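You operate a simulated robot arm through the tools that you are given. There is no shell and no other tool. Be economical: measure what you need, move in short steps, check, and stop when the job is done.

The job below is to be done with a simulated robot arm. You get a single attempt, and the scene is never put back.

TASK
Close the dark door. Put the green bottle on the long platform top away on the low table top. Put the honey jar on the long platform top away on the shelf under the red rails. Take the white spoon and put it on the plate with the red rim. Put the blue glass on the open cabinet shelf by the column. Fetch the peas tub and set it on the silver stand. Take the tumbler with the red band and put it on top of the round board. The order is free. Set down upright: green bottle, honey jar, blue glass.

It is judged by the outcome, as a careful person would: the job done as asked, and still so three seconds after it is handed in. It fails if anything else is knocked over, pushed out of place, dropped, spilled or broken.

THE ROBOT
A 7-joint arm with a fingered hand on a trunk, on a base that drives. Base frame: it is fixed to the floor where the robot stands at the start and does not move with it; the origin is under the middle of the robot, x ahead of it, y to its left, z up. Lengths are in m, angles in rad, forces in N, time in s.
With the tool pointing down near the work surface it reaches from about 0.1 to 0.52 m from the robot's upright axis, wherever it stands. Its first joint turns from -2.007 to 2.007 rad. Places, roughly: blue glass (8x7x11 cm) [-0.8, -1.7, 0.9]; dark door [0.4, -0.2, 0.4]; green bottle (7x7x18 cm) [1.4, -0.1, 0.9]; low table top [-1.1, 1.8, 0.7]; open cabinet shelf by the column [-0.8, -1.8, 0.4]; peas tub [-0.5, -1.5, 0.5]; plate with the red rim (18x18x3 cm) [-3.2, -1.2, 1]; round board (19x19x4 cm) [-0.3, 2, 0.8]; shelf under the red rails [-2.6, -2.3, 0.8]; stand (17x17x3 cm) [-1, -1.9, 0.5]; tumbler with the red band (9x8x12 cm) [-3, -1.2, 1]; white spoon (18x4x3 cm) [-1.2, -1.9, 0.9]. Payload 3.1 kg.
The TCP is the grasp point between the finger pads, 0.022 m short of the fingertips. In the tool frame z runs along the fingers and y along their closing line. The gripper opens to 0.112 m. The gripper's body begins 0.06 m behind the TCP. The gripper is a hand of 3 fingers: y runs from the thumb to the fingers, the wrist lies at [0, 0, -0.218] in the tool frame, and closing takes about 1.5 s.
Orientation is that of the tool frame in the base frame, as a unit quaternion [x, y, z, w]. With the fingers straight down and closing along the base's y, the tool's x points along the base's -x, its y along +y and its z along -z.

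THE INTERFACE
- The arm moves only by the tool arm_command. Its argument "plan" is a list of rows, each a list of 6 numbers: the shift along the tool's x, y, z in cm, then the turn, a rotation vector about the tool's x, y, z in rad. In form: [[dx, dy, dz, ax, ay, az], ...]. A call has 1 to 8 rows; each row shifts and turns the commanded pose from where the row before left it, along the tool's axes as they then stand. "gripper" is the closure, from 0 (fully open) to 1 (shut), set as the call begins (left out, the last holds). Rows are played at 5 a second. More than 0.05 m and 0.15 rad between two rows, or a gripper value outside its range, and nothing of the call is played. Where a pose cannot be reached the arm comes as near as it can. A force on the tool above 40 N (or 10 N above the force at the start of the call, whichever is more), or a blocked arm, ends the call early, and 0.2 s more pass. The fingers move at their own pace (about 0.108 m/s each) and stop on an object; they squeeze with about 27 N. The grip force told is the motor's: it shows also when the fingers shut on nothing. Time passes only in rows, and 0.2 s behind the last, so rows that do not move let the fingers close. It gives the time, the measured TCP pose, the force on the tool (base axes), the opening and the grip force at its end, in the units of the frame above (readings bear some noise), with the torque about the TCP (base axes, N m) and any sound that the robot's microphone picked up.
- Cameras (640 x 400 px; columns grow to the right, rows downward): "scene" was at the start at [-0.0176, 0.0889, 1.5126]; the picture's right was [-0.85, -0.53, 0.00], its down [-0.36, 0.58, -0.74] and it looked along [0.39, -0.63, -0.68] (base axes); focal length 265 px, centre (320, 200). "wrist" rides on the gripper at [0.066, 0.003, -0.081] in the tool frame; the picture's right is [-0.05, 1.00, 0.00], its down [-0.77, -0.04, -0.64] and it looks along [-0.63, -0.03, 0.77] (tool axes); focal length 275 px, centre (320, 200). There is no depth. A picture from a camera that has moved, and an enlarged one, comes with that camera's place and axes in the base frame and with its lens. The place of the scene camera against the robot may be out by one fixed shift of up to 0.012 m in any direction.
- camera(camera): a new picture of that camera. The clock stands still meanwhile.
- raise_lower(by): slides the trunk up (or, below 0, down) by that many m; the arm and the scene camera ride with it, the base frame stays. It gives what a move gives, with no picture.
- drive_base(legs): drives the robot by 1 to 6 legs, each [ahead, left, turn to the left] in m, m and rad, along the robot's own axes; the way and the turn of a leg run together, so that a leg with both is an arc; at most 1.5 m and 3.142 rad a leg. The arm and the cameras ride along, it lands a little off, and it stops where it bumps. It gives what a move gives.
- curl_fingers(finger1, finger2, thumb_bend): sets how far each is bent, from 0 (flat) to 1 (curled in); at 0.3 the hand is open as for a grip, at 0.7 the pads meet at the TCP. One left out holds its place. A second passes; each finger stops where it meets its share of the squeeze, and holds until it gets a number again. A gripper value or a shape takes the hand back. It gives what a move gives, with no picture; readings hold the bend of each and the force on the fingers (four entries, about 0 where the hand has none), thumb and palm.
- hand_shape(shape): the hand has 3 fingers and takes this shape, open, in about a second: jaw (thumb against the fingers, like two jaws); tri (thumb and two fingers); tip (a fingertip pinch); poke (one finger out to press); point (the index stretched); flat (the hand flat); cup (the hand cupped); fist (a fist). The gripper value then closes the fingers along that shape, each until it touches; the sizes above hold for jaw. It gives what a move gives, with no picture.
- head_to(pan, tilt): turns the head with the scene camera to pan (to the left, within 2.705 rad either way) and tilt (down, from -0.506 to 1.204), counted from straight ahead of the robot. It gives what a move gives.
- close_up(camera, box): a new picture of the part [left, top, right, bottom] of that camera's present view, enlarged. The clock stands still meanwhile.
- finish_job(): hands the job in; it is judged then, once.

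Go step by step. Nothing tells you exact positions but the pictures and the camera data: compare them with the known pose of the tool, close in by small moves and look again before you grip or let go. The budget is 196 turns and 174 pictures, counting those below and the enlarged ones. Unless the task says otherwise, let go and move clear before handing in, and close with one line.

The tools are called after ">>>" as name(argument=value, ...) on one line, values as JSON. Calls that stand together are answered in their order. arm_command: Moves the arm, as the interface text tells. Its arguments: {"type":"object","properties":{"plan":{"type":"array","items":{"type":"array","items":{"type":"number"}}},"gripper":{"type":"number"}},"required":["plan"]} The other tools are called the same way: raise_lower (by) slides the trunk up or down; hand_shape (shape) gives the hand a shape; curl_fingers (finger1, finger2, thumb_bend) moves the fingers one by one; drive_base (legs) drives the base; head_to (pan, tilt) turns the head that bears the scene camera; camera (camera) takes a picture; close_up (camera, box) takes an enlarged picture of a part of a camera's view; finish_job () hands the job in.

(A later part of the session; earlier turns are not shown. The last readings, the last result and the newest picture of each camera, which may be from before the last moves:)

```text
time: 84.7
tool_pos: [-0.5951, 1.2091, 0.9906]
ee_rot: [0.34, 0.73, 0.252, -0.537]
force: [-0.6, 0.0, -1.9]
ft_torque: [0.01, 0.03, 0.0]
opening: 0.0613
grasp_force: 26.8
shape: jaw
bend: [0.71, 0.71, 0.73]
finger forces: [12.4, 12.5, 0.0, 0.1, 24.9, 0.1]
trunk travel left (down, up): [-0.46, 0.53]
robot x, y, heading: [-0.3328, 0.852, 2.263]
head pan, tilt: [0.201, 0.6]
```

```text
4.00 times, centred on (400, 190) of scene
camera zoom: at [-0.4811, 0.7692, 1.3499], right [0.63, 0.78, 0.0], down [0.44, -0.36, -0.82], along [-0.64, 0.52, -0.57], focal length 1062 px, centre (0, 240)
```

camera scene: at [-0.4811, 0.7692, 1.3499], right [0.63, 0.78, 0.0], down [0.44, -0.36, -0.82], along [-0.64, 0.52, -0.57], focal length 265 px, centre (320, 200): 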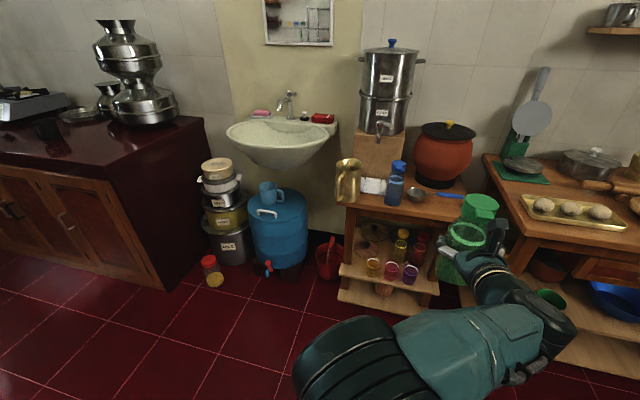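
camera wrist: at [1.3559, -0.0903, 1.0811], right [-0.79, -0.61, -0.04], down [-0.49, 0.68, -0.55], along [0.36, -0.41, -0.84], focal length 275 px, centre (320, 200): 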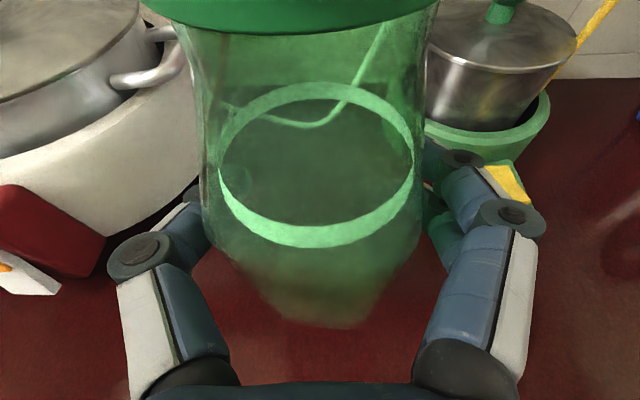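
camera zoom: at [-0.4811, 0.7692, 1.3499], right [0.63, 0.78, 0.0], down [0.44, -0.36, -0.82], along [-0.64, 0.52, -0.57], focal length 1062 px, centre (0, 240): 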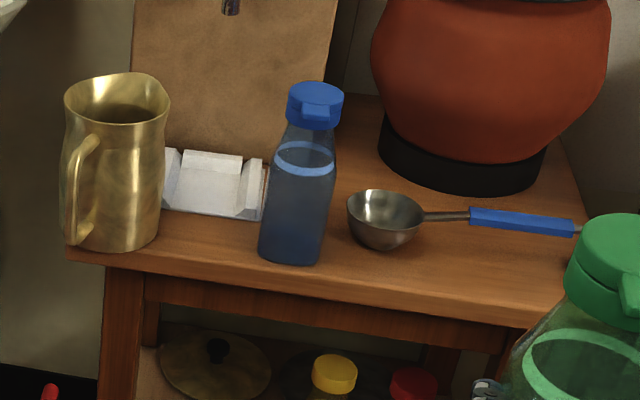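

There's a free strip at the front right of the low table, in front of the blue ladle handle. I move closer to measure the height by parallax.

>>> drive_base(legs=[[0, -0.08, -0.05], [0.25, 0, 0]])

>>> head_to(pan=-0.1, tilt=0.8)

>>> camera(camera="scene")

>>> camera(camera="wrist")

```text
time: 87.2
tool_pos: [-0.6618, 1.4736, 0.99]
ee_rot: [0.36, 0.721, 0.266, -0.53]
force: [-0.6, -0.6, -1.3]
ft_torque: [0.0, -0.03, -0.01]
opening: 0.061
grasp_force: 26.9
shape: jaw
bend: [0.71, 0.71, 0.73]
finger forces: [12.4, 12.5, 0.0, 0.1, 24.8, 0.1]
trunk travel left (down, up): [-0.46, 0.53]
robot x, y, heading: [-0.4173, 1.1045, 2.207]
head pan, tilt: [0.201, 0.6]
```

```text
time: 88.0
tool_pos: [-0.6626, 1.4732, 0.9908]
ee_rot: [0.36, 0.72, 0.267, -0.53]
force: [-0.7, 0.3, -1.8]
ft_torque: [0.0, 0.02, 0.0]
opening: 0.0612
grasp_force: 26.4
shape: jaw
bend: [0.71, 0.71, 0.73]
finger forces: [12.4, 12.5, 0.0, 0.1, 24.9, 0.0]
trunk travel left (down, up): [-0.46, 0.53]
robot x, y, heading: [-0.4172, 1.102, 2.203]
head pan, tilt: [-0.099, 0.799]
```

```text
142 pictures are left
camera scene: at [-0.5484, 1.0379, 1.3331], right [0.86, 0.51, 0.0], down [0.37, -0.62, -0.7], along [-0.36, 0.6, -0.72], focal length 265 px, centre (320, 200)
```

scene: 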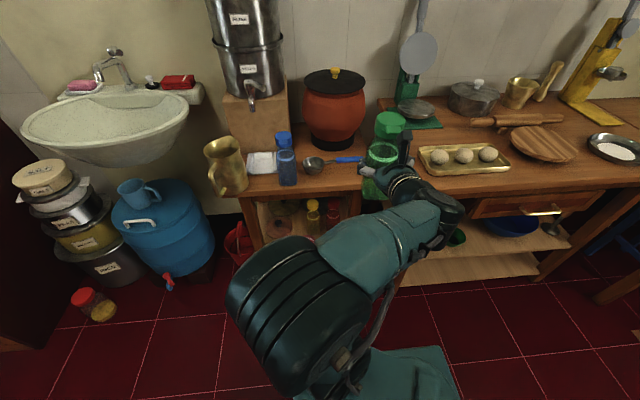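

```text
141 pictures are left
camera wrist: at [-0.6249, 1.4304, 1.0772], right [0.81, 0.59, -0.04], down [0.47, -0.69, -0.55], along [-0.35, 0.42, -0.84], focal length 275 px, centre (320, 200)
```

wrist: 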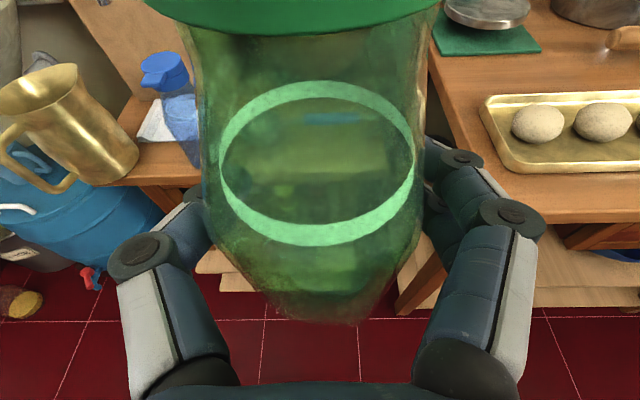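

>>> close_up(camera="scene", box=[240, 100, 440, 225])

```text
3.20 times, centred on (340, 162) of scene
camera zoom: at [-0.5484, 1.0379, 1.3331], right [0.86, 0.51, 0.0], down [0.37, -0.62, -0.7], along [-0.36, 0.6, -0.72], focal length 849 px, centre (256, 320)
```

zoom: 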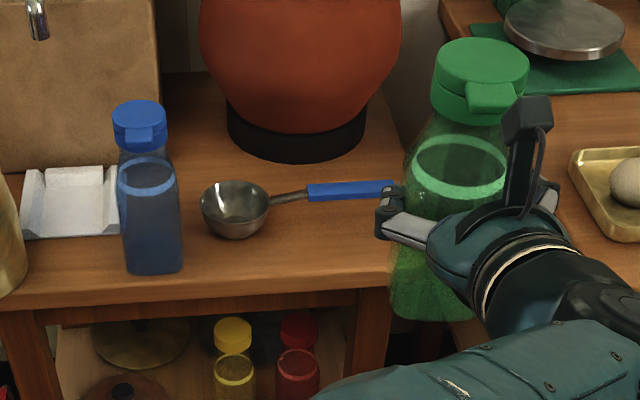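

Table height confirmed 0.70; target about (-0.835,1.73). Driving in and lowering.

>>> drive_base(legs=[[0.22, 0, 0]])

>>> raise_lower(by=-0.12)

>>> camera(camera="scene")

>>> camera(camera="wrist")

```text
time: 89.6
tool_pos: [-0.7854, 1.6416, 0.9906]
ee_rot: [0.359, 0.721, 0.266, -0.53]
force: [0.1, -0.3, -1.4]
ft_torque: [-0.02, -0.03, 0.0]
opening: 0.061
grasp_force: 26.8
shape: jaw
bend: [0.71, 0.71, 0.73]
finger forces: [12.4, 12.5, 0.1, 0.0, 25.0, 0.1]
trunk travel left (down, up): [-0.46, 0.53]
robot x, y, heading: [-0.5367, 1.2682, 2.207]
head pan, tilt: [-0.099, 0.799]
```

```text
time: 91.1
tool_pos: [-0.7858, 1.641, 0.8698]
ee_rot: [0.359, 0.72, 0.266, -0.53]
force: [0.4, 0.1, -1.2]
ft_torque: [-0.02, 0.0, 0.0]
opening: 0.0611
grasp_force: 27.0
shape: jaw
bend: [0.71, 0.71, 0.73]
finger forces: [12.4, 12.5, 0.0, 0.0, 24.9, 0.0]
trunk travel left (down, up): [-0.34, 0.65]
robot x, y, heading: [-0.5435, 1.2694, 2.203]
head pan, tilt: [-0.099, 0.799]
```

```text
139 pictures are left
camera scene: at [-0.6719, 1.2056, 1.2131], right [0.86, 0.51, 0.0], down [0.37, -0.62, -0.7], along [-0.36, 0.6, -0.72], focal length 265 px, centre (320, 200)
```

scene: 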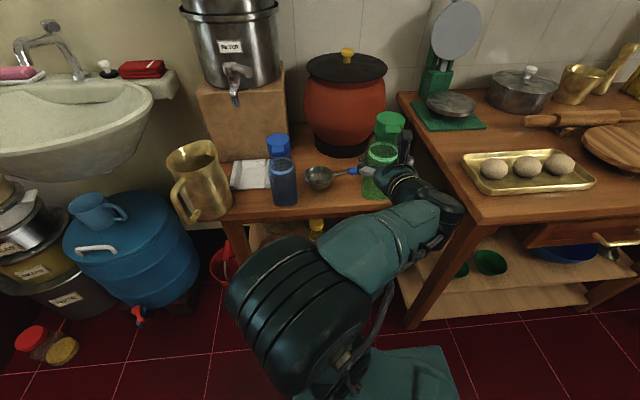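

```text
138 pictures are left
camera wrist: at [-0.7484, 1.5981, 0.9572], right [0.81, 0.59, -0.04], down [0.47, -0.69, -0.55], along [-0.35, 0.42, -0.84], focal length 275 px, centre (320, 200)
```

wrist: 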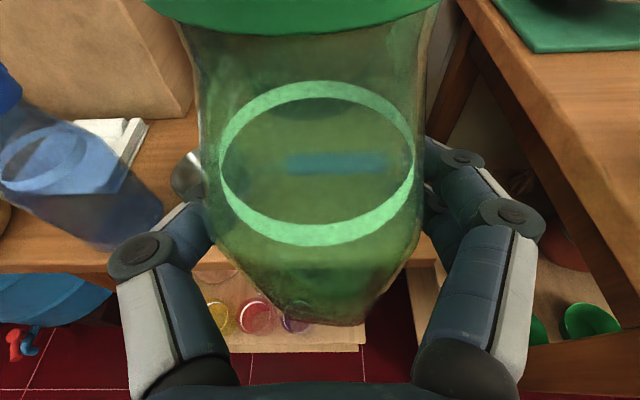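

>>> arm_command(plan=[[1.38, 0.5, 4.48, 0, 0, 0], [1.38, 0.5, 4.48, 0, 0, 0]])

>>> raise_lower(by=-0.07)

>>> camera(camera="scene")

>>> camera(camera="wrist")

```text
time: 91.7
tool_pos: [-0.8323, 1.7228, 0.8681]
ee_rot: [0.36, 0.72, 0.266, -0.53]
force: [0.5, 0.0, -1.6]
ft_torque: [0.0, -0.01, 0.0]
opening: 0.0612
grasp_force: 26.8
shape: jaw
bend: [0.71, 0.71, 0.73]
finger forces: [12.4, 12.5, 0.0, 0.0, 24.9, 0.0]
trunk travel left (down, up): [-0.34, 0.65]
robot x, y, heading: [-0.5432, 1.2697, 2.203]
head pan, tilt: [-0.099, 0.799]
```

```text
time: 92.8
tool_pos: [-0.8303, 1.7194, 0.8016]
ee_rot: [0.359, 0.718, 0.268, -0.532]
force: [6.0, -5.1, 28.8]
ft_torque: [0.31, 0.1, -0.14]
opening: 0.0601
grasp_force: 26.6
shape: jaw
bend: [0.72, 0.72, 0.72]
finger forces: [13.9, 14.1, 0.0, 0.1, 26.4, 0.0]
trunk travel left (down, up): [-0.27, 0.72]
robot x, y, heading: [-0.5413, 1.2715, 2.21]
head pan, tilt: [-0.099, 0.799]
```

```text
137 pictures are left
camera scene: at [-0.6691, 1.2018, 1.1432], right [0.86, 0.51, 0.0], down [0.36, -0.61, -0.7], along [-0.36, 0.6, -0.71], focal length 265 px, centre (320, 200)
```

scene: 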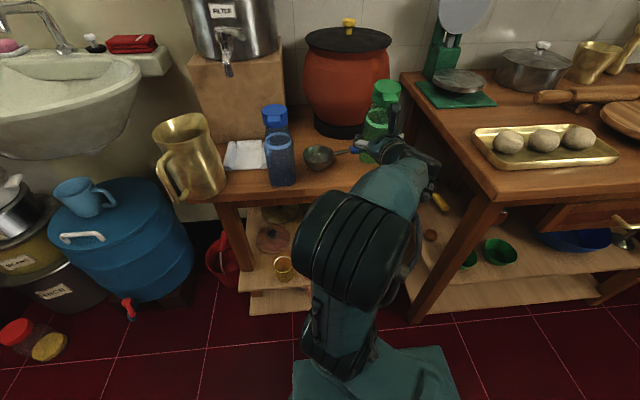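

```text
136 pictures are left
camera wrist: at [-0.7933, 1.6758, 0.8882], right [0.81, 0.59, -0.04], down [0.47, -0.69, -0.55], along [-0.35, 0.43, -0.83], focal length 275 px, centre (320, 200)
```

wrist: 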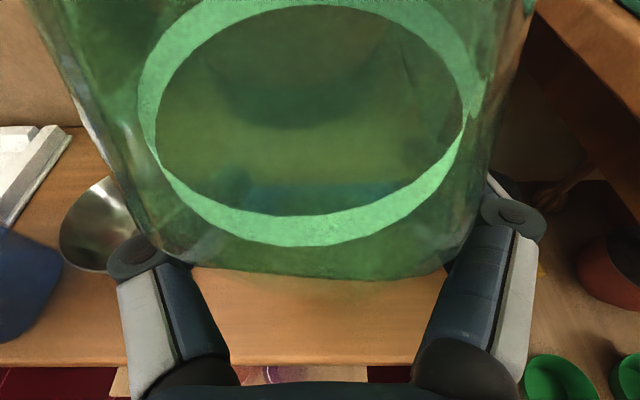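

Contact came early; checking what the bottle rests on.

>>> close_up(camera="scene", box=[300, 70, 460, 170])

>>> close_up(camera="wrist", box=[40, 150, 520, 400])

```text
4.00 times, centred on (380, 120) of scene
camera zoom: at [-0.6691, 1.2018, 1.1432], right [0.86, 0.51, 0.0], down [0.36, -0.61, -0.7], along [-0.36, 0.6, -0.71], focal length 1062 px, centre (80, 520)
```

zoom: 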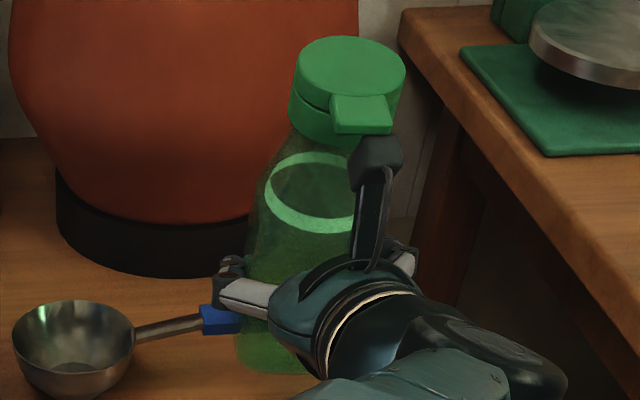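

```text
1.33 times, centred on (280, 275) of wrist
camera zoom: at [-0.7933, 1.6758, 0.8882], right [0.81, 0.59, -0.04], down [0.47, -0.69, -0.55], along [-0.35, 0.43, -0.83], focal length 367 px, centre (373, 100)
```

zoom: 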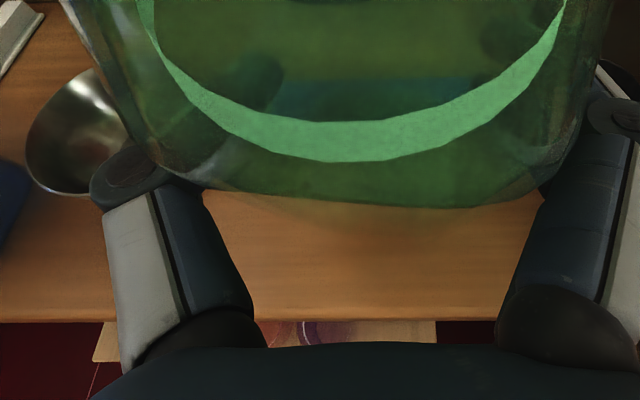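

The bottle seems to have touched the ladle handle (which sits higher than I assumed). Lifting back up to inspect.

>>> raise_lower(by=0.08)

>>> camera(camera="wrist")

>>> close_up(camera="scene", box=[260, 80, 460, 205])

```text
time: 93.9
tool_pos: [-0.8329, 1.7229, 0.8784]
ee_rot: [0.36, 0.721, 0.266, -0.529]
force: [0.3, 0.4, -1.6]
ft_torque: [0.02, -0.01, 0.0]
opening: 0.0602
grasp_force: 26.8
shape: jaw
bend: [0.72, 0.72, 0.72]
finger forces: [13.1, 13.5, 0.1, 0.0, 26.5, 0.0]
trunk travel left (down, up): [-0.35, 0.64]
robot x, y, heading: [-0.5395, 1.2716, 2.208]
head pan, tilt: [-0.099, 0.799]
```

```text
133 pictures are left
camera wrist: at [-0.7958, 1.6788, 0.9651], right [0.81, 0.59, -0.04], down [0.47, -0.69, -0.55], along [-0.35, 0.42, -0.84], focal length 275 px, centre (320, 200)
```

wrist: 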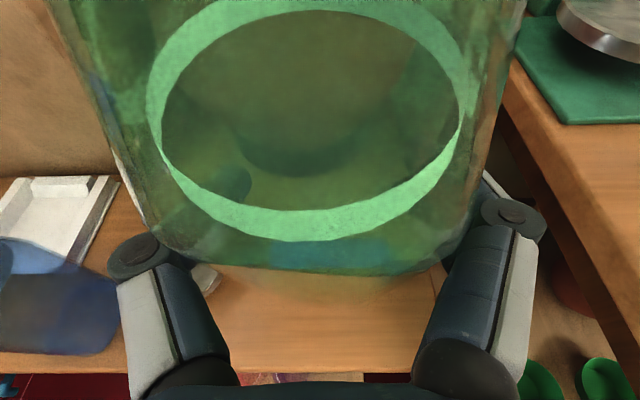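

```text
3.20 times, centred on (360, 142) of scene
camera zoom: at [-0.6721, 1.2057, 1.223], right [0.86, 0.51, 0.0], down [0.37, -0.62, -0.7], along [-0.36, 0.6, -0.72], focal length 849 px, centre (192, 384)
```

zoom: 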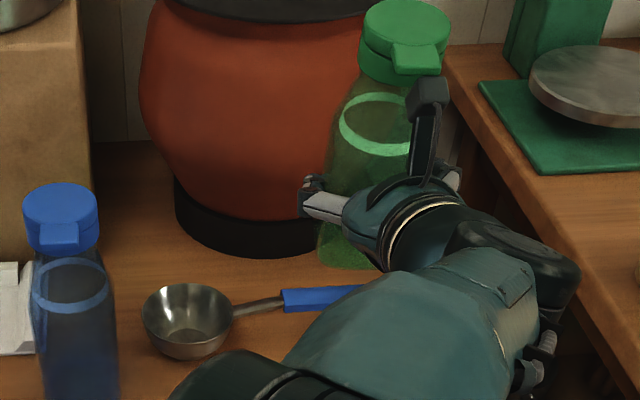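

The bottle was caught by the handle (z≈0.75) and slid up ~3 cm in the grip. I'll shift 2.3 cm toward the table's front edge and lower with small force-guarded steps.

>>> arm_command(plan=[[-0.68, 0, -2.2, 0, 0, 0], [-4.3, 0, 1.33, 0, 0, 0]])

>>> camera(camera="wrist")

>>> close_up(camera="scene", box=[260, 80, 460, 205])

```text
time: 94.5
tool_pos: [-0.8182, 1.7049, 0.8341]
ee_rot: [0.359, 0.721, 0.266, -0.529]
force: [0.7, 0.6, -1.7]
ft_torque: [-0.04, 0.02, 0.03]
opening: 0.0601
grasp_force: 27.0
shape: jaw
bend: [0.72, 0.72, 0.72]
finger forces: [13.0, 13.3, 0.0, 0.1, 26.3, 0.0]
trunk travel left (down, up): [-0.35, 0.64]
robot x, y, heading: [-0.5404, 1.2666, 2.208]
head pan, tilt: [-0.099, 0.799]
```

```text
131 pictures are left
camera wrist: at [-0.7814, 1.6615, 0.9213], right [0.81, 0.59, -0.04], down [0.47, -0.69, -0.55], along [-0.35, 0.42, -0.84], focal length 275 px, centre (320, 200)
```

wrist: 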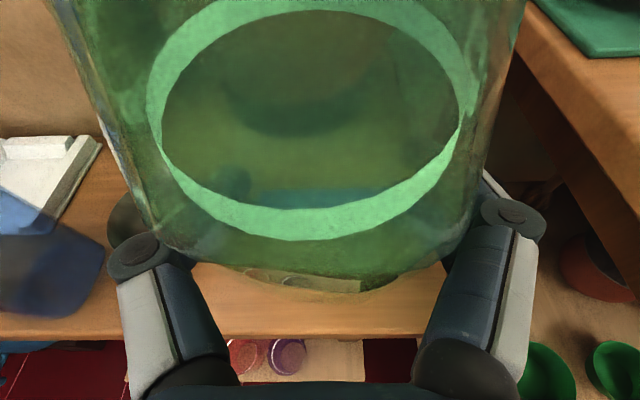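

```text
3.20 times, centred on (360, 142) of scene
camera zoom: at [-0.6719, 1.2057, 1.223], right [0.86, 0.51, 0.0], down [0.37, -0.62, -0.7], along [-0.36, 0.6, -0.72], focal length 849 px, centre (192, 384)
```

zoom: 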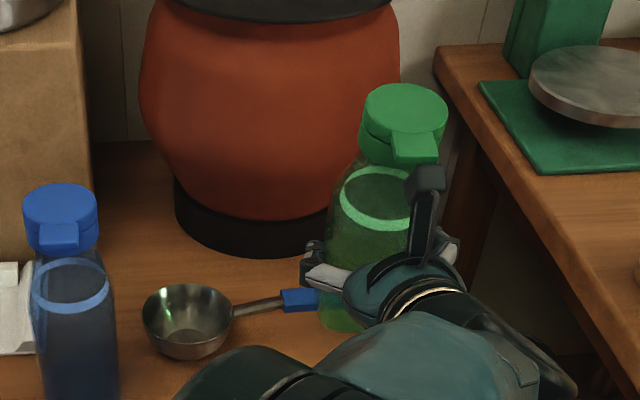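

>>> arm_command(plan=[[0.15, 0, 0.48, 0, 0, 0], [-2.86, 0, 0.89, 0, 0, 0], [-0.95, 0, 0.3, 0, 0, 0], [-0.95, 0, 0.3, 0, 0, 0], [-0.95, 0, 0.3, 0, 0, 0], [-0.95, 0, 0.3, 0, 0, 0], [-0.95, 0, 0.3, 0, 0, 0]])

>>> camera(camera="wrist")

>>> close_up(camera="scene", box=[260, 80, 460, 205])

```text
time: 95.9
tool_pos: [-0.8205, 1.7061, 0.7737]
ee_rot: [0.355, 0.715, 0.271, -0.538]
force: [5.8, -8.0, 22.4]
ft_torque: [0.49, 0.72, 0.05]
opening: 0.0596
grasp_force: 26.9
shape: jaw
bend: [0.72, 0.72, 0.71]
finger forces: [12.5, 13.1, 0.1, 0.1, 28.6, 0.1]
trunk travel left (down, up): [-0.35, 0.64]
robot x, y, heading: [-0.5392, 1.2693, 2.205]
head pan, tilt: [-0.099, 0.799]
stopped in row 6: the force on the tool passed its limit (the readings are from after the stop); the commanded pose is now the measured one
```

```text
129 pictures are left
camera wrist: at [-0.7829, 1.6621, 0.8609], right [0.81, 0.59, -0.04], down [0.47, -0.68, -0.57], along [-0.36, 0.44, -0.82], focal length 275 px, centre (320, 200)
```

wrist: 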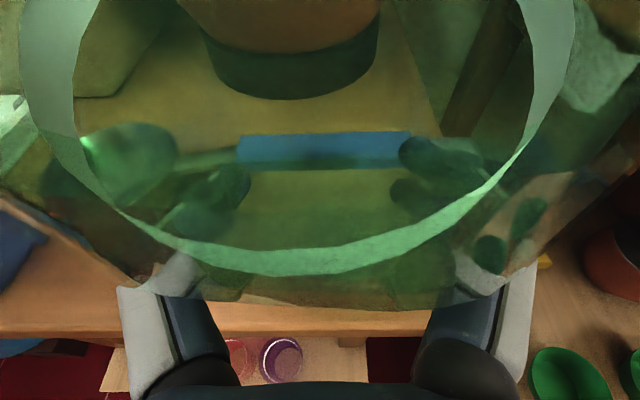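

```text
3.20 times, centred on (360, 142) of scene
camera zoom: at [-0.6694, 1.2018, 1.2229], right [0.86, 0.51, 0.0], down [0.36, -0.61, -0.7], along [-0.36, 0.6, -0.71], focal length 849 px, centre (192, 384)
```

zoom: 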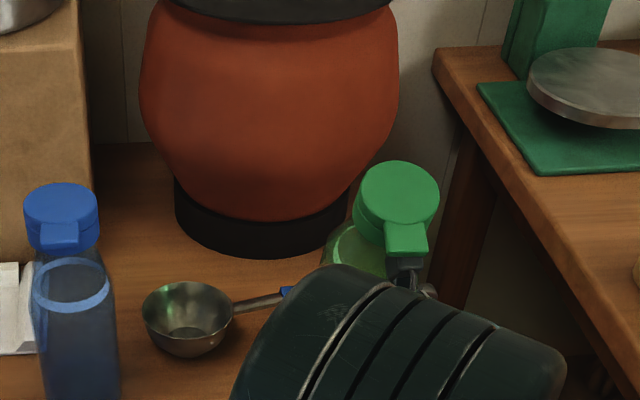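

Re-evaluating, the bottle actually was standing on the table (the counter is lower than I assumed), pressed by the hand. I relieve the pressure and open gently, then look.

>>> arm_command(plan=[[0.3, 0, -0.1, 0, 0, 0], [0, 0, 0, 0, 0, 0]])

>>> arm_command(plan=[[0, 0, 0, 0, 0, 0], [0, 0, 0, 0, 0, 0]], gripper=0.37)

>>> camera(camera="wrist")

>>> close_up(camera="scene", box=[260, 80, 460, 205])

```text
time: 96.5
tool_pos: [-0.8205, 1.7063, 0.7749]
ee_rot: [0.356, 0.716, 0.269, -0.536]
force: [4.3, -6.2, 18.1]
ft_torque: [0.46, 0.51, 0.02]
opening: 0.0596
grasp_force: 26.9
shape: jaw
bend: [0.72, 0.72, 0.71]
finger forces: [12.7, 13.7, 0.1, 0.1, 27.9, 0.0]
trunk travel left (down, up): [-0.35, 0.64]
robot x, y, heading: [-0.5423, 1.2669, 2.21]
head pan, tilt: [-0.099, 0.799]
```

```text
time: 97.1
tool_pos: [-0.8232, 1.7086, 0.7719]
ee_rot: [0.358, 0.719, 0.268, -0.533]
force: [0.7, -1.3, 0.1]
ft_torque: [0.07, 0.03, 0.0]
opening: 0.0703
grasp_force: 0.1
shape: jaw
bend: [0.71, 0.71, 0.69]
finger forces: [0.1, 0.0, 0.1, 0.1, 0.0, 0.0]
trunk travel left (down, up): [-0.35, 0.64]
robot x, y, heading: [-0.5419, 1.2646, 2.204]
head pan, tilt: [-0.099, 0.799]
```

```text
127 pictures are left
camera wrist: at [-0.7848, 1.6645, 0.8591], right [0.81, 0.59, -0.04], down [0.47, -0.68, -0.55], along [-0.36, 0.43, -0.83], focal length 275 px, centre (320, 200)
```

wrist: 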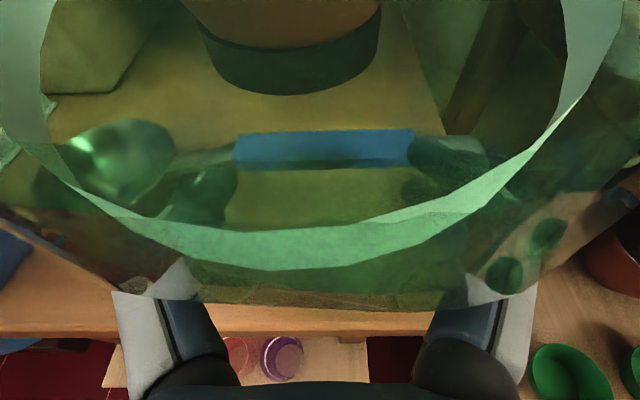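

```text
3.20 times, centred on (360, 142) of scene
camera zoom: at [-0.6717, 1.2052, 1.2227], right [0.86, 0.51, 0.0], down [0.37, -0.62, -0.7], along [-0.36, 0.6, -0.72], focal length 849 px, centre (192, 384)
```

zoom: 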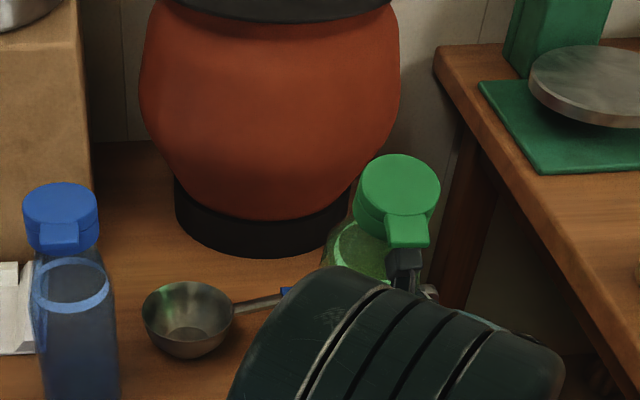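

>>> arm_command(plan=[[0, 0, 0, 0, 0, 0], [-0.3, 0, -0.95, 0, 0, 0], [-0.3, 0, -0.95, 0, 0, 0], [-0.6, 0, -1.9, 0, 0, 0], [-0.6, 0, -1.9, 0, 0, 0], [-1.18, 0, -3.8, 0, 0, 0]], gripper=0.1)

>>> camera(camera="wrist")

>>> camera(camera="scene")

```text
time: 98.5
tool_pos: [-0.7616, 1.6296, 0.7716]
ee_rot: [0.357, 0.718, 0.268, -0.534]
force: [0.6, -0.1, -0.5]
ft_torque: [0.04, 0.04, 0.01]
opening: 0.1005
grasp_force: 0.0
shape: jaw
bend: [0.48, 0.48, 0.44]
finger forces: [0.0, 0.1, 0.0, 0.0, 0.1, 0.1]
trunk travel left (down, up): [-0.35, 0.64]
robot x, y, heading: [-0.5433, 1.2657, 2.207]
head pan, tilt: [-0.099, 0.799]
```

```text
125 pictures are left
camera wrist: at [-0.7246, 1.5849, 0.8585], right [0.81, 0.59, -0.04], down [0.47, -0.68, -0.56], along [-0.36, 0.43, -0.83], focal length 275 px, centre (320, 200)
```

wrist: 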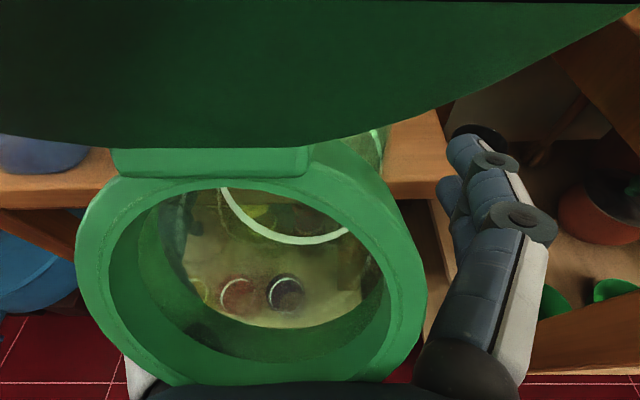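

```text
124 pictures are left
camera scene: at [-0.6716, 1.2051, 1.223], right [0.86, 0.51, 0.0], down [0.37, -0.62, -0.7], along [-0.36, 0.6, -0.72], focal length 265 px, centre (320, 200)
```

scene: 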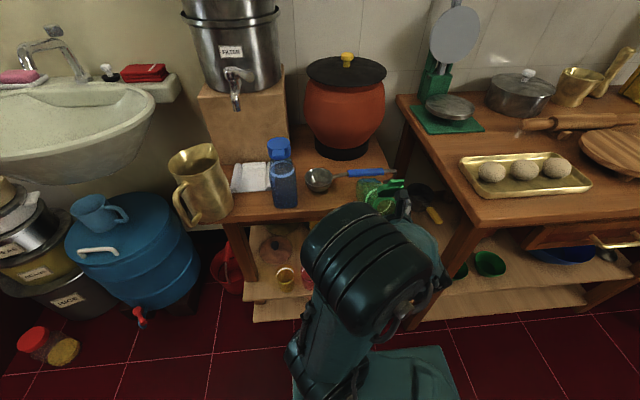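

>>> close_up(camera="scene", box=[320, 150, 450, 231])

```text
4.92 times, centred on (385, 190) of scene
camera zoom: at [-0.6716, 1.2051, 1.223], right [0.86, 0.51, 0.0], down [0.37, -0.62, -0.7], along [-0.36, 0.6, -0.72], focal length 1307 px, centre (0, 247)
```

zoom: 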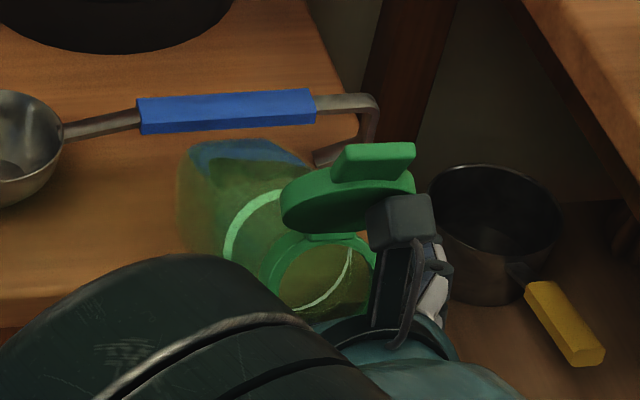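

The bottle tipped toward the hand on release and is leaning in it, unspilled on the table. I'll close on it again and right it by pitching the hand.

>>> arm_command(plan=[[0, 0, 0, 0, 0, 0], [0, 0, 0, 0, 0, 0], [0, 0, 0, 0, 0, 0], [0, 0, 0, 0, 0, 0], [0, 0, 0, 0, 0, 0]], gripper=1)

>>> camera(camera="wrist")

>>> close_up(camera="scene", box=[320, 150, 450, 231])

```text
time: 99.7
tool_pos: [-0.7619, 1.6299, 0.7716]
ee_rot: [0.357, 0.718, 0.269, -0.534]
force: [-0.6, -0.5, -0.3]
ft_torque: [-0.03, -0.01, 0.01]
opening: 0.0597
grasp_force: 27.1
shape: jaw
bend: [0.72, 0.72, 0.7]
finger forces: [12.4, 12.1, 0.1, 0.1, 24.7, 0.1]
trunk travel left (down, up): [-0.35, 0.64]
robot x, y, heading: [-0.5426, 1.2675, 2.211]
head pan, tilt: [-0.099, 0.799]
```

```text
122 pictures are left
camera wrist: at [-0.7247, 1.5854, 0.8584], right [0.81, 0.59, -0.04], down [0.47, -0.68, -0.56], along [-0.36, 0.43, -0.83], focal length 275 px, centre (320, 200)
```

wrist: 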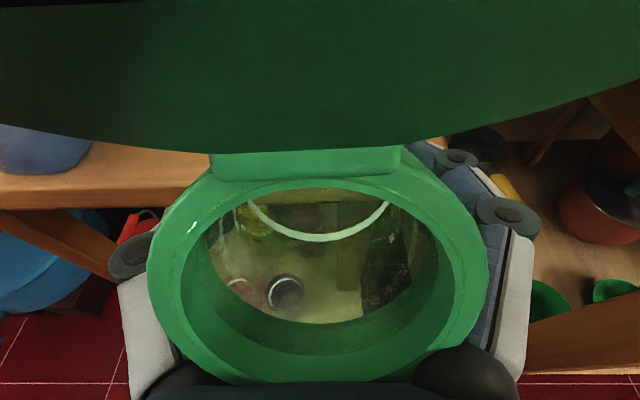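

```text
4.92 times, centred on (385, 190) of scene
camera zoom: at [-0.6718, 1.2054, 1.223], right [0.86, 0.51, 0.0], down [0.37, -0.62, -0.7], along [-0.36, 0.6, -0.72], focal length 1307 px, centre (0, 247)
```

zoom: 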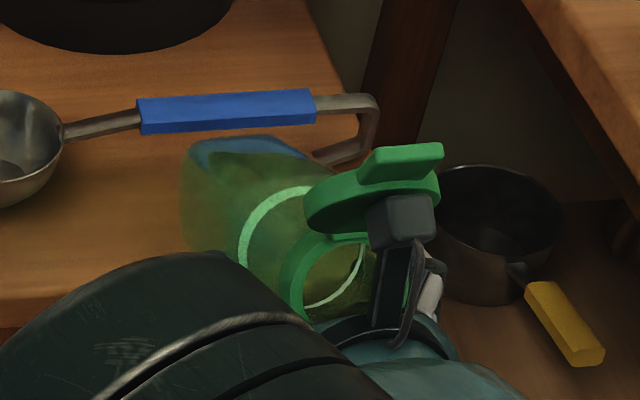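

>>> raise_lower(by=0.2)

>>> arm_command(plan=[[0, 0, 0, 0, -0.145, 0], [0, 0, 0, 0, -0.145, 0], [0, 0, 0, 0, -0.145, 0], [0, 0, 0, 0, -0.145, 0], [0, 0, 0, 0, -0.145, 0], [0, 0, 0, 0, -0.145, 0]])

>>> camera(camera="scene")

>>> camera(camera="wrist")

```text
time: 101.9
tool_pos: [-0.761, 1.6291, 0.9712]
ee_rot: [0.357, 0.719, 0.267, -0.534]
force: [-0.6, 0.4, -0.4]
ft_torque: [-0.04, -0.01, -0.02]
opening: 0.0597
grasp_force: 27.0
shape: jaw
bend: [0.72, 0.72, 0.7]
finger forces: [12.3, 12.3, 0.0, 0.0, 24.7, 0.0]
trunk travel left (down, up): [-0.55, 0.44]
robot x, y, heading: [-0.5413, 1.2659, 2.205]
head pan, tilt: [-0.099, 0.799]
```

```text
time: 103.3
tool_pos: [-0.7633, 1.6298, 0.9724]
ee_rot: [0.438, 0.876, 0.093, -0.18]
force: [-0.5, -0.5, -1.5]
ft_torque: [0.0, 0.03, 0.0]
opening: 0.059
grasp_force: 27.1
shape: jaw
bend: [0.72, 0.72, 0.7]
finger forces: [12.1, 12.3, 0.0, 0.0, 24.4, 0.1]
trunk travel left (down, up): [-0.55, 0.44]
robot x, y, heading: [-0.5459, 1.2644, 2.203]
head pan, tilt: [-0.099, 0.799]
```

```text
120 pictures are left
camera scene: at [-0.672, 1.2062, 1.423], right [0.86, 0.51, 0.0], down [0.37, -0.62, -0.7], along [-0.36, 0.6, -0.72], focal length 265 px, centre (320, 200)
```

scene: 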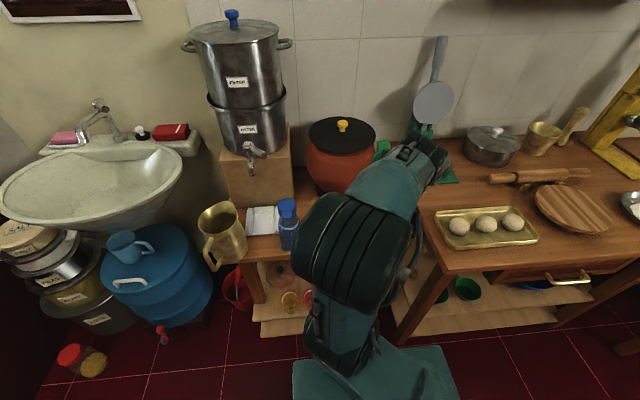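

```text
119 pictures are left
camera wrist: at [-0.7773, 1.6556, 1.0724], right [0.82, 0.57, -0.01], down [0.55, -0.79, 0.28], along [0.15, -0.24, -0.96], focal length 275 px, centre (320, 200)
```

wrist: 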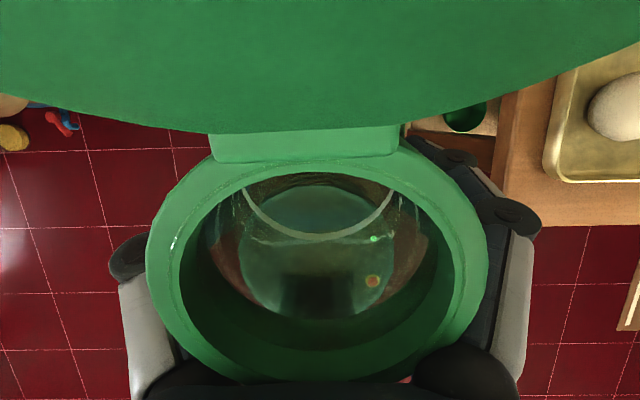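

The bottle is upright again in the hand, held from above with its axis through the TCP. I drive 10 cm to the target and lower with a force guard.

>>> drive_base(legs=[[0.102, 0, 0]])

>>> raise_lower(by=-0.11)

>>> camera(camera="wrist")

>>> camera(camera="scene")

```text
time: 104.4
tool_pos: [-0.823, 1.7117, 0.9724]
ee_rot: [0.437, 0.876, 0.091, -0.182]
force: [0.0, 0.1, -2.3]
ft_torque: [-0.04, -0.05, 0.01]
opening: 0.0591
grasp_force: 27.2
shape: jaw
bend: [0.72, 0.72, 0.7]
finger forces: [12.1, 12.3, 0.0, 0.0, 24.4, 0.0]
trunk travel left (down, up): [-0.55, 0.44]
robot x, y, heading: [-0.5998, 1.3521, 2.208]
head pan, tilt: [-0.099, 0.799]
```

```text
time: 105.8
tool_pos: [-0.8218, 1.7108, 0.8607]
ee_rot: [0.437, 0.876, 0.092, -0.182]
force: [0.7, -0.1, -1.5]
ft_torque: [0.0, -0.01, 0.01]
opening: 0.0592
grasp_force: 26.6
shape: jaw
bend: [0.72, 0.72, 0.7]
finger forces: [12.1, 12.1, 0.1, 0.1, 24.4, 0.0]
trunk travel left (down, up): [-0.44, 0.55]
robot x, y, heading: [-0.6037, 1.35, 2.209]
head pan, tilt: [-0.099, 0.799]
```

```text
118 pictures are left
camera wrist: at [-0.8369, 1.7363, 0.9625], right [0.82, 0.57, -0.01], down [0.55, -0.79, 0.28], along [0.14, -0.23, -0.96], focal length 275 px, centre (320, 200)
```

wrist: 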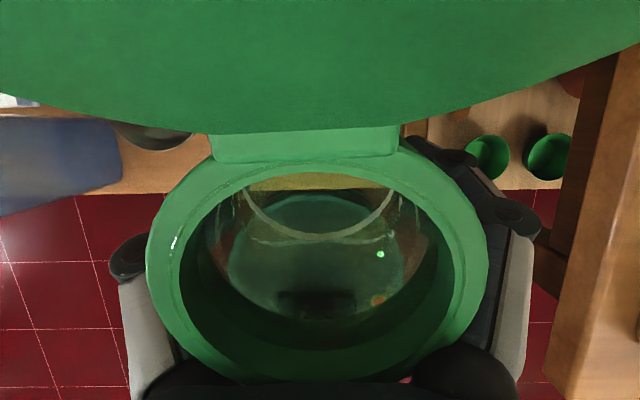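

```text
117 pictures are left
camera scene: at [-0.7317, 1.2869, 1.3131], right [0.86, 0.51, 0.0], down [0.37, -0.62, -0.7], along [-0.36, 0.6, -0.72], focal length 265 px, centre (320, 200)
```

scene: 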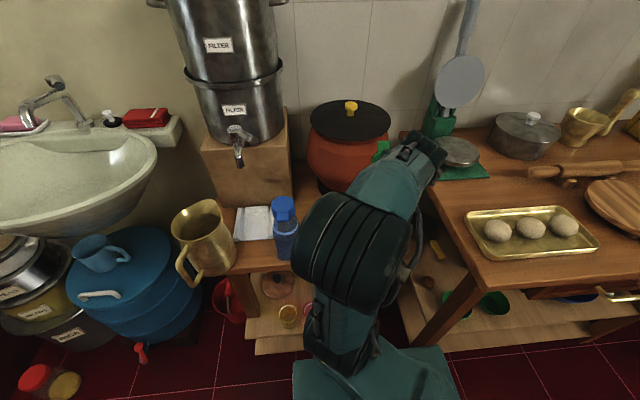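

The strip is narrower than I thought because the ladle handle sits high. I'll lift, back off and measure the table properly from above.

>>> raise_lower(by=0.3)

>>> drive_base(legs=[[-0.1, 0, 0], [0, -0.35, 0]])

>>> head_to(pan=0.25, tilt=0.95)

>>> camera(camera="scene")

```text
time: 108.8
tool_pos: [-0.8209, 1.7109, 1.1623]
ee_rot: [0.437, 0.876, 0.092, -0.181]
force: [0.0, 0.0, -1.5]
ft_torque: [-0.02, 0.0, -0.02]
opening: 0.059
grasp_force: 27.3
shape: jaw
bend: [0.72, 0.72, 0.7]
finger forces: [12.0, 12.2, 0.0, 0.1, 24.4, 0.0]
trunk travel left (down, up): [-0.74, 0.25]
robot x, y, heading: [-0.5983, 1.3498, 2.203]
head pan, tilt: [-0.099, 0.799]
```

```text
time: 111.9
tool_pos: [-0.4866, 1.8379, 1.1636]
ee_rot: [0.432, 0.879, 0.091, -0.182]
force: [-0.2, -0.3, -1.1]
ft_torque: [-0.02, -0.03, -0.03]
opening: 0.0591
grasp_force: 27.2
shape: jaw
bend: [0.72, 0.72, 0.7]
finger forces: [12.3, 12.2, 0.0, 0.0, 24.5, 0.1]
trunk travel left (down, up): [-0.74, 0.25]
robot x, y, heading: [-0.2646, 1.4814, 2.218]
head pan, tilt: [-0.099, 0.799]
```

```text
time: 112.7
tool_pos: [-0.488, 1.8382, 1.1622]
ee_rot: [0.432, 0.879, 0.091, -0.182]
force: [-0.3, -0.8, -0.9]
ft_torque: [-0.01, 0.01, -0.05]
opening: 0.0591
grasp_force: 27.0
shape: jaw
bend: [0.72, 0.72, 0.7]
finger forces: [12.2, 12.2, 0.0, 0.1, 24.4, 0.0]
trunk travel left (down, up): [-0.74, 0.25]
robot x, y, heading: [-0.2604, 1.4819, 2.214]
head pan, tilt: [0.25, 0.949]
```

```text
116 pictures are left
camera scene: at [-0.4067, 1.3914, 1.6015], right [0.62, 0.78, 0.0], down [0.63, -0.51, -0.58], along [-0.45, 0.36, -0.81], focal length 265 px, centre (320, 200)
```

scene: 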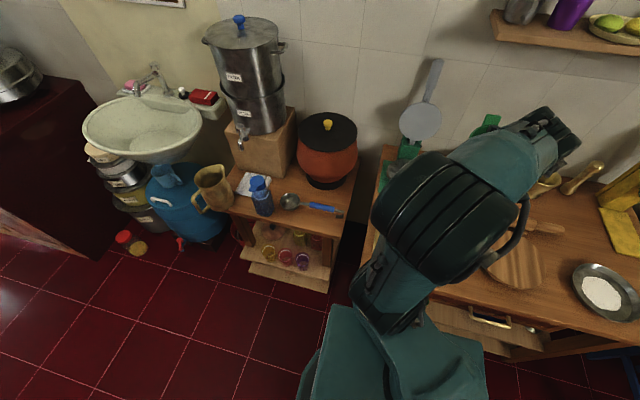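

>>> close_up(camera="scene", box=[185, 140, 365, 253])

```text
3.54 times, centred on (275, 196) of scene
camera zoom: at [-0.4067, 1.3914, 1.6015], right [0.62, 0.78, 0.0], down [0.63, -0.51, -0.58], along [-0.45, 0.36, -0.81], focal length 940 px, centre (479, 212)
```

zoom: 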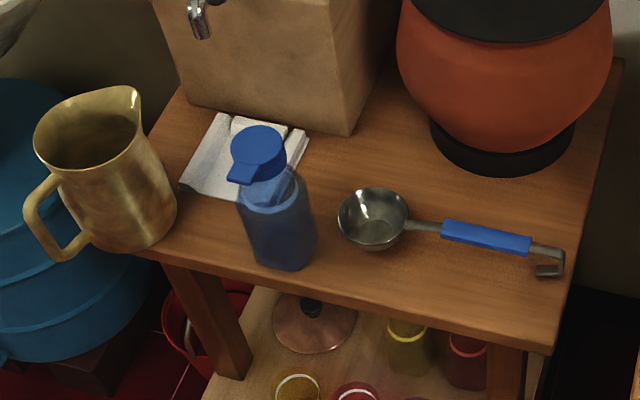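

Clear view now: the front strip runs n from −1.83 to −1.91 (8 cm), enough for the ~6 cm bottle if truly upright and centred. I go back there with precise alignment.

>>> drive_base(legs=[[0, 0.352, 0], [0.08, 0, 0]])

>>> raise_lower(by=-0.3)

>>> camera(camera="wrist")

>>> camera(camera="scene")

```text
time: 115.7
tool_pos: [-0.8225, 1.6824, 1.1618]
ee_rot: [0.432, 0.879, 0.091, -0.182]
force: [0.2, 0.2, -1.4]
ft_torque: [-0.04, -0.02, -0.02]
opening: 0.0591
grasp_force: 26.9
shape: jaw
bend: [0.72, 0.72, 0.7]
finger forces: [12.2, 12.3, 0.1, 0.1, 24.5, 0.1]
trunk travel left (down, up): [-0.74, 0.25]
robot x, y, heading: [-0.598, 1.3214, 2.219]
head pan, tilt: [0.25, 0.949]
```

```text
time: 118.7
tool_pos: [-0.8217, 1.6825, 0.8625]
ee_rot: [0.432, 0.879, 0.091, -0.183]
force: [-0.8, -0.1, -0.9]
ft_torque: [-0.05, -0.04, 0.02]
opening: 0.059
grasp_force: 26.6
shape: jaw
bend: [0.72, 0.72, 0.7]
finger forces: [12.2, 12.2, 0.0, 0.1, 24.5, 0.1]
trunk travel left (down, up): [-0.44, 0.55]
robot x, y, heading: [-0.5964, 1.3247, 2.219]
head pan, tilt: [0.25, 0.949]
```

```text
114 pictures are left
camera wrist: at [-0.8368, 1.7074, 0.9625], right [0.82, 0.58, -0.01], down [0.56, -0.78, 0.28], along [0.15, -0.23, -0.96], focal length 275 px, centre (320, 200)
```

wrist: 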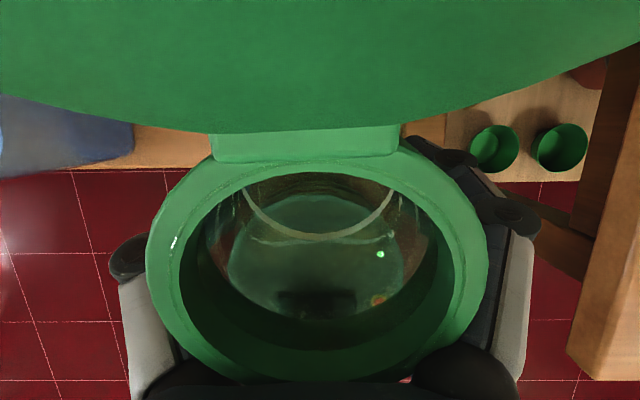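

```text
113 pictures are left
camera scene: at [-0.7412, 1.2358, 1.3015], right [0.62, 0.78, 0.0], down [0.63, -0.51, -0.58], along [-0.45, 0.36, -0.81], focal length 265 px, centre (320, 200)
```

scene: 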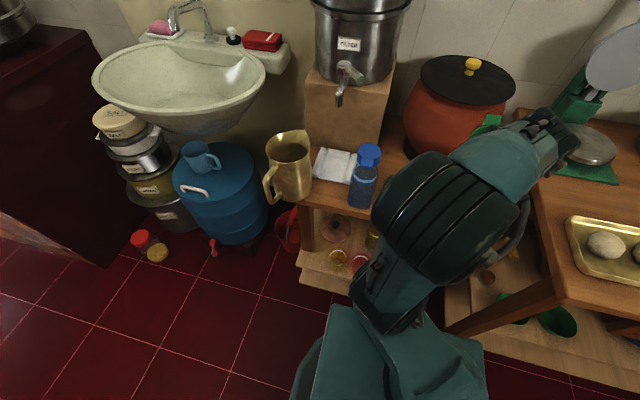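

>>> arm_command(plan=[[2.3, 0.5, 0.99, 0, 0, 0], [-1.19, 0, 2.75, 0, 0, 0], [-0.4, 0, 0.92, 0, 0, 0], [-0.4, 0, 0.92, 0, 0, 0], [-0.2, 0, 0.46, 0, 0, 0], [-0.2, 0, 0.46, 0, 0, 0], [-0.2, 0, 0.46, 0, 0, 0]])

>>> camera(camera="wrist")

```text
time: 119.2
tool_pos: [-0.8322, 1.7086, 0.8547]
ee_rot: [0.431, 0.876, 0.102, -0.19]
force: [3.5, -9.5, 24.1]
ft_torque: [-0.1, 0.06, 0.0]
opening: 0.0588
grasp_force: 27.2
shape: jaw
bend: [0.73, 0.73, 0.7]
finger forces: [12.9, 13.0, 0.1, 0.1, 28.7, 3.5]
trunk travel left (down, up): [-0.44, 0.55]
robot x, y, heading: [-0.5995, 1.3237, 2.215]
head pan, tilt: [0.25, 0.949]
stopped in row 2: the force on the tool passed its limit (the readings are from after the stop); the commanded pose is now the measured one
```

```text
112 pictures are left
camera wrist: at [-0.8466, 1.731, 0.9541], right [0.82, 0.57, -0.01], down [0.56, -0.79, 0.25], along [0.14, -0.21, -0.97], focal length 275 px, centre (320, 200)
```

wrist: 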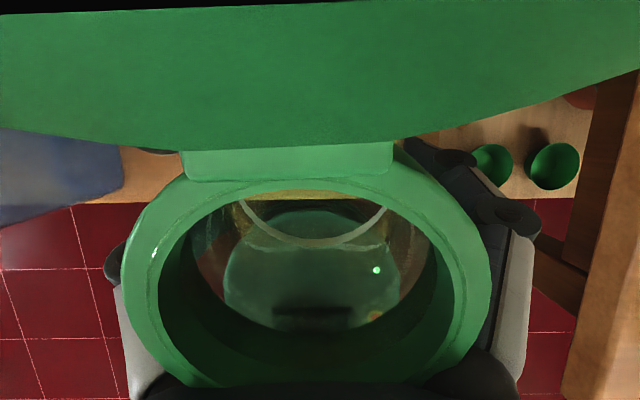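

Contact came higher than expected again, so I need to see the bottle from outside. Raise, back off, swing the hand left to view it.

>>> raise_lower(by=0.25)

>>> drive_base(legs=[[-0.3, 0, 0]])

>>> arm_command(plan=[[0, -4.5, 0, 0, 0, 0], [0, -4.5, 0, 0, 0, 0], [0, -4.5, 0, 0, 0, 0], [0, -4.5, 0, 0, 0, 0], [0, -4.5, 0, 0, 0, 0], [0, -4.5, 0, 0, 0, 0]])

>>> head_to(pan=0.5, tilt=0.7)

>>> camera(camera="scene")

```text
time: 121.8
tool_pos: [-0.8318, 1.7099, 1.0998]
ee_rot: [0.432, 0.877, 0.099, -0.187]
force: [-1.1, -0.6, -1.9]
ft_torque: [0.0, -0.04, -0.01]
opening: 0.059
grasp_force: 27.0
shape: jaw
bend: [0.73, 0.73, 0.7]
finger forces: [13.1, 13.3, 0.0, 0.1, 26.6, 0.2]
trunk travel left (down, up): [-0.69, 0.3]
robot x, y, heading: [-0.5933, 1.3226, 2.218]
head pan, tilt: [0.25, 0.949]
```

```text
time: 123.9
tool_pos: [-0.6515, 1.4665, 1.1]
ee_rot: [0.429, 0.878, 0.098, -0.188]
force: [0.1, 0.5, -0.3]
ft_torque: [-0.01, 0.01, -0.01]
opening: 0.059
grasp_force: 27.5
shape: jaw
bend: [0.73, 0.73, 0.7]
finger forces: [13.2, 13.3, 0.0, 0.0, 26.5, 0.2]
trunk travel left (down, up): [-0.69, 0.3]
robot x, y, heading: [-0.414, 1.0802, 2.221]
head pan, tilt: [0.25, 0.949]
```

```text
time: 125.3
tool_pos: [-0.8677, 1.3008, 1.0935]
ee_rot: [0.43, 0.877, 0.1, -0.188]
force: [0.8, -0.2, -1.5]
ft_torque: [0.0, -0.02, 0.01]
opening: 0.0587
grasp_force: 27.3
shape: jaw
bend: [0.73, 0.73, 0.7]
finger forces: [13.2, 13.3, 0.1, 0.0, 26.4, 0.1]
trunk travel left (down, up): [-0.69, 0.3]
robot x, y, heading: [-0.4155, 1.0848, 2.225]
head pan, tilt: [0.25, 0.949]
```

```text
time: 126.0
tool_pos: [-0.8662, 1.3017, 1.095]
ee_rot: [0.43, 0.878, 0.099, -0.188]
force: [0.0, 0.1, -1.9]
ft_torque: [0.03, 0.0, -0.01]
opening: 0.059
grasp_force: 27.1
shape: jaw
bend: [0.73, 0.73, 0.7]
finger forces: [13.1, 13.3, 0.0, 0.0, 26.3, 0.1]
trunk travel left (down, up): [-0.69, 0.3]
robot x, y, heading: [-0.4138, 1.0787, 2.22]
head pan, tilt: [0.499, 0.7]
```

```text
111 pictures are left
camera scene: at [-0.5788, 0.9835, 1.5712], right [0.41, 0.91, 0.0], down [0.59, -0.26, -0.76], along [-0.7, 0.31, -0.64], focal length 265 px, centre (320, 200)
```

scene: 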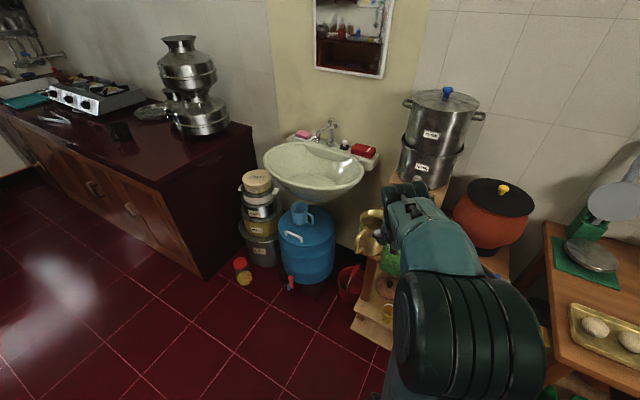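

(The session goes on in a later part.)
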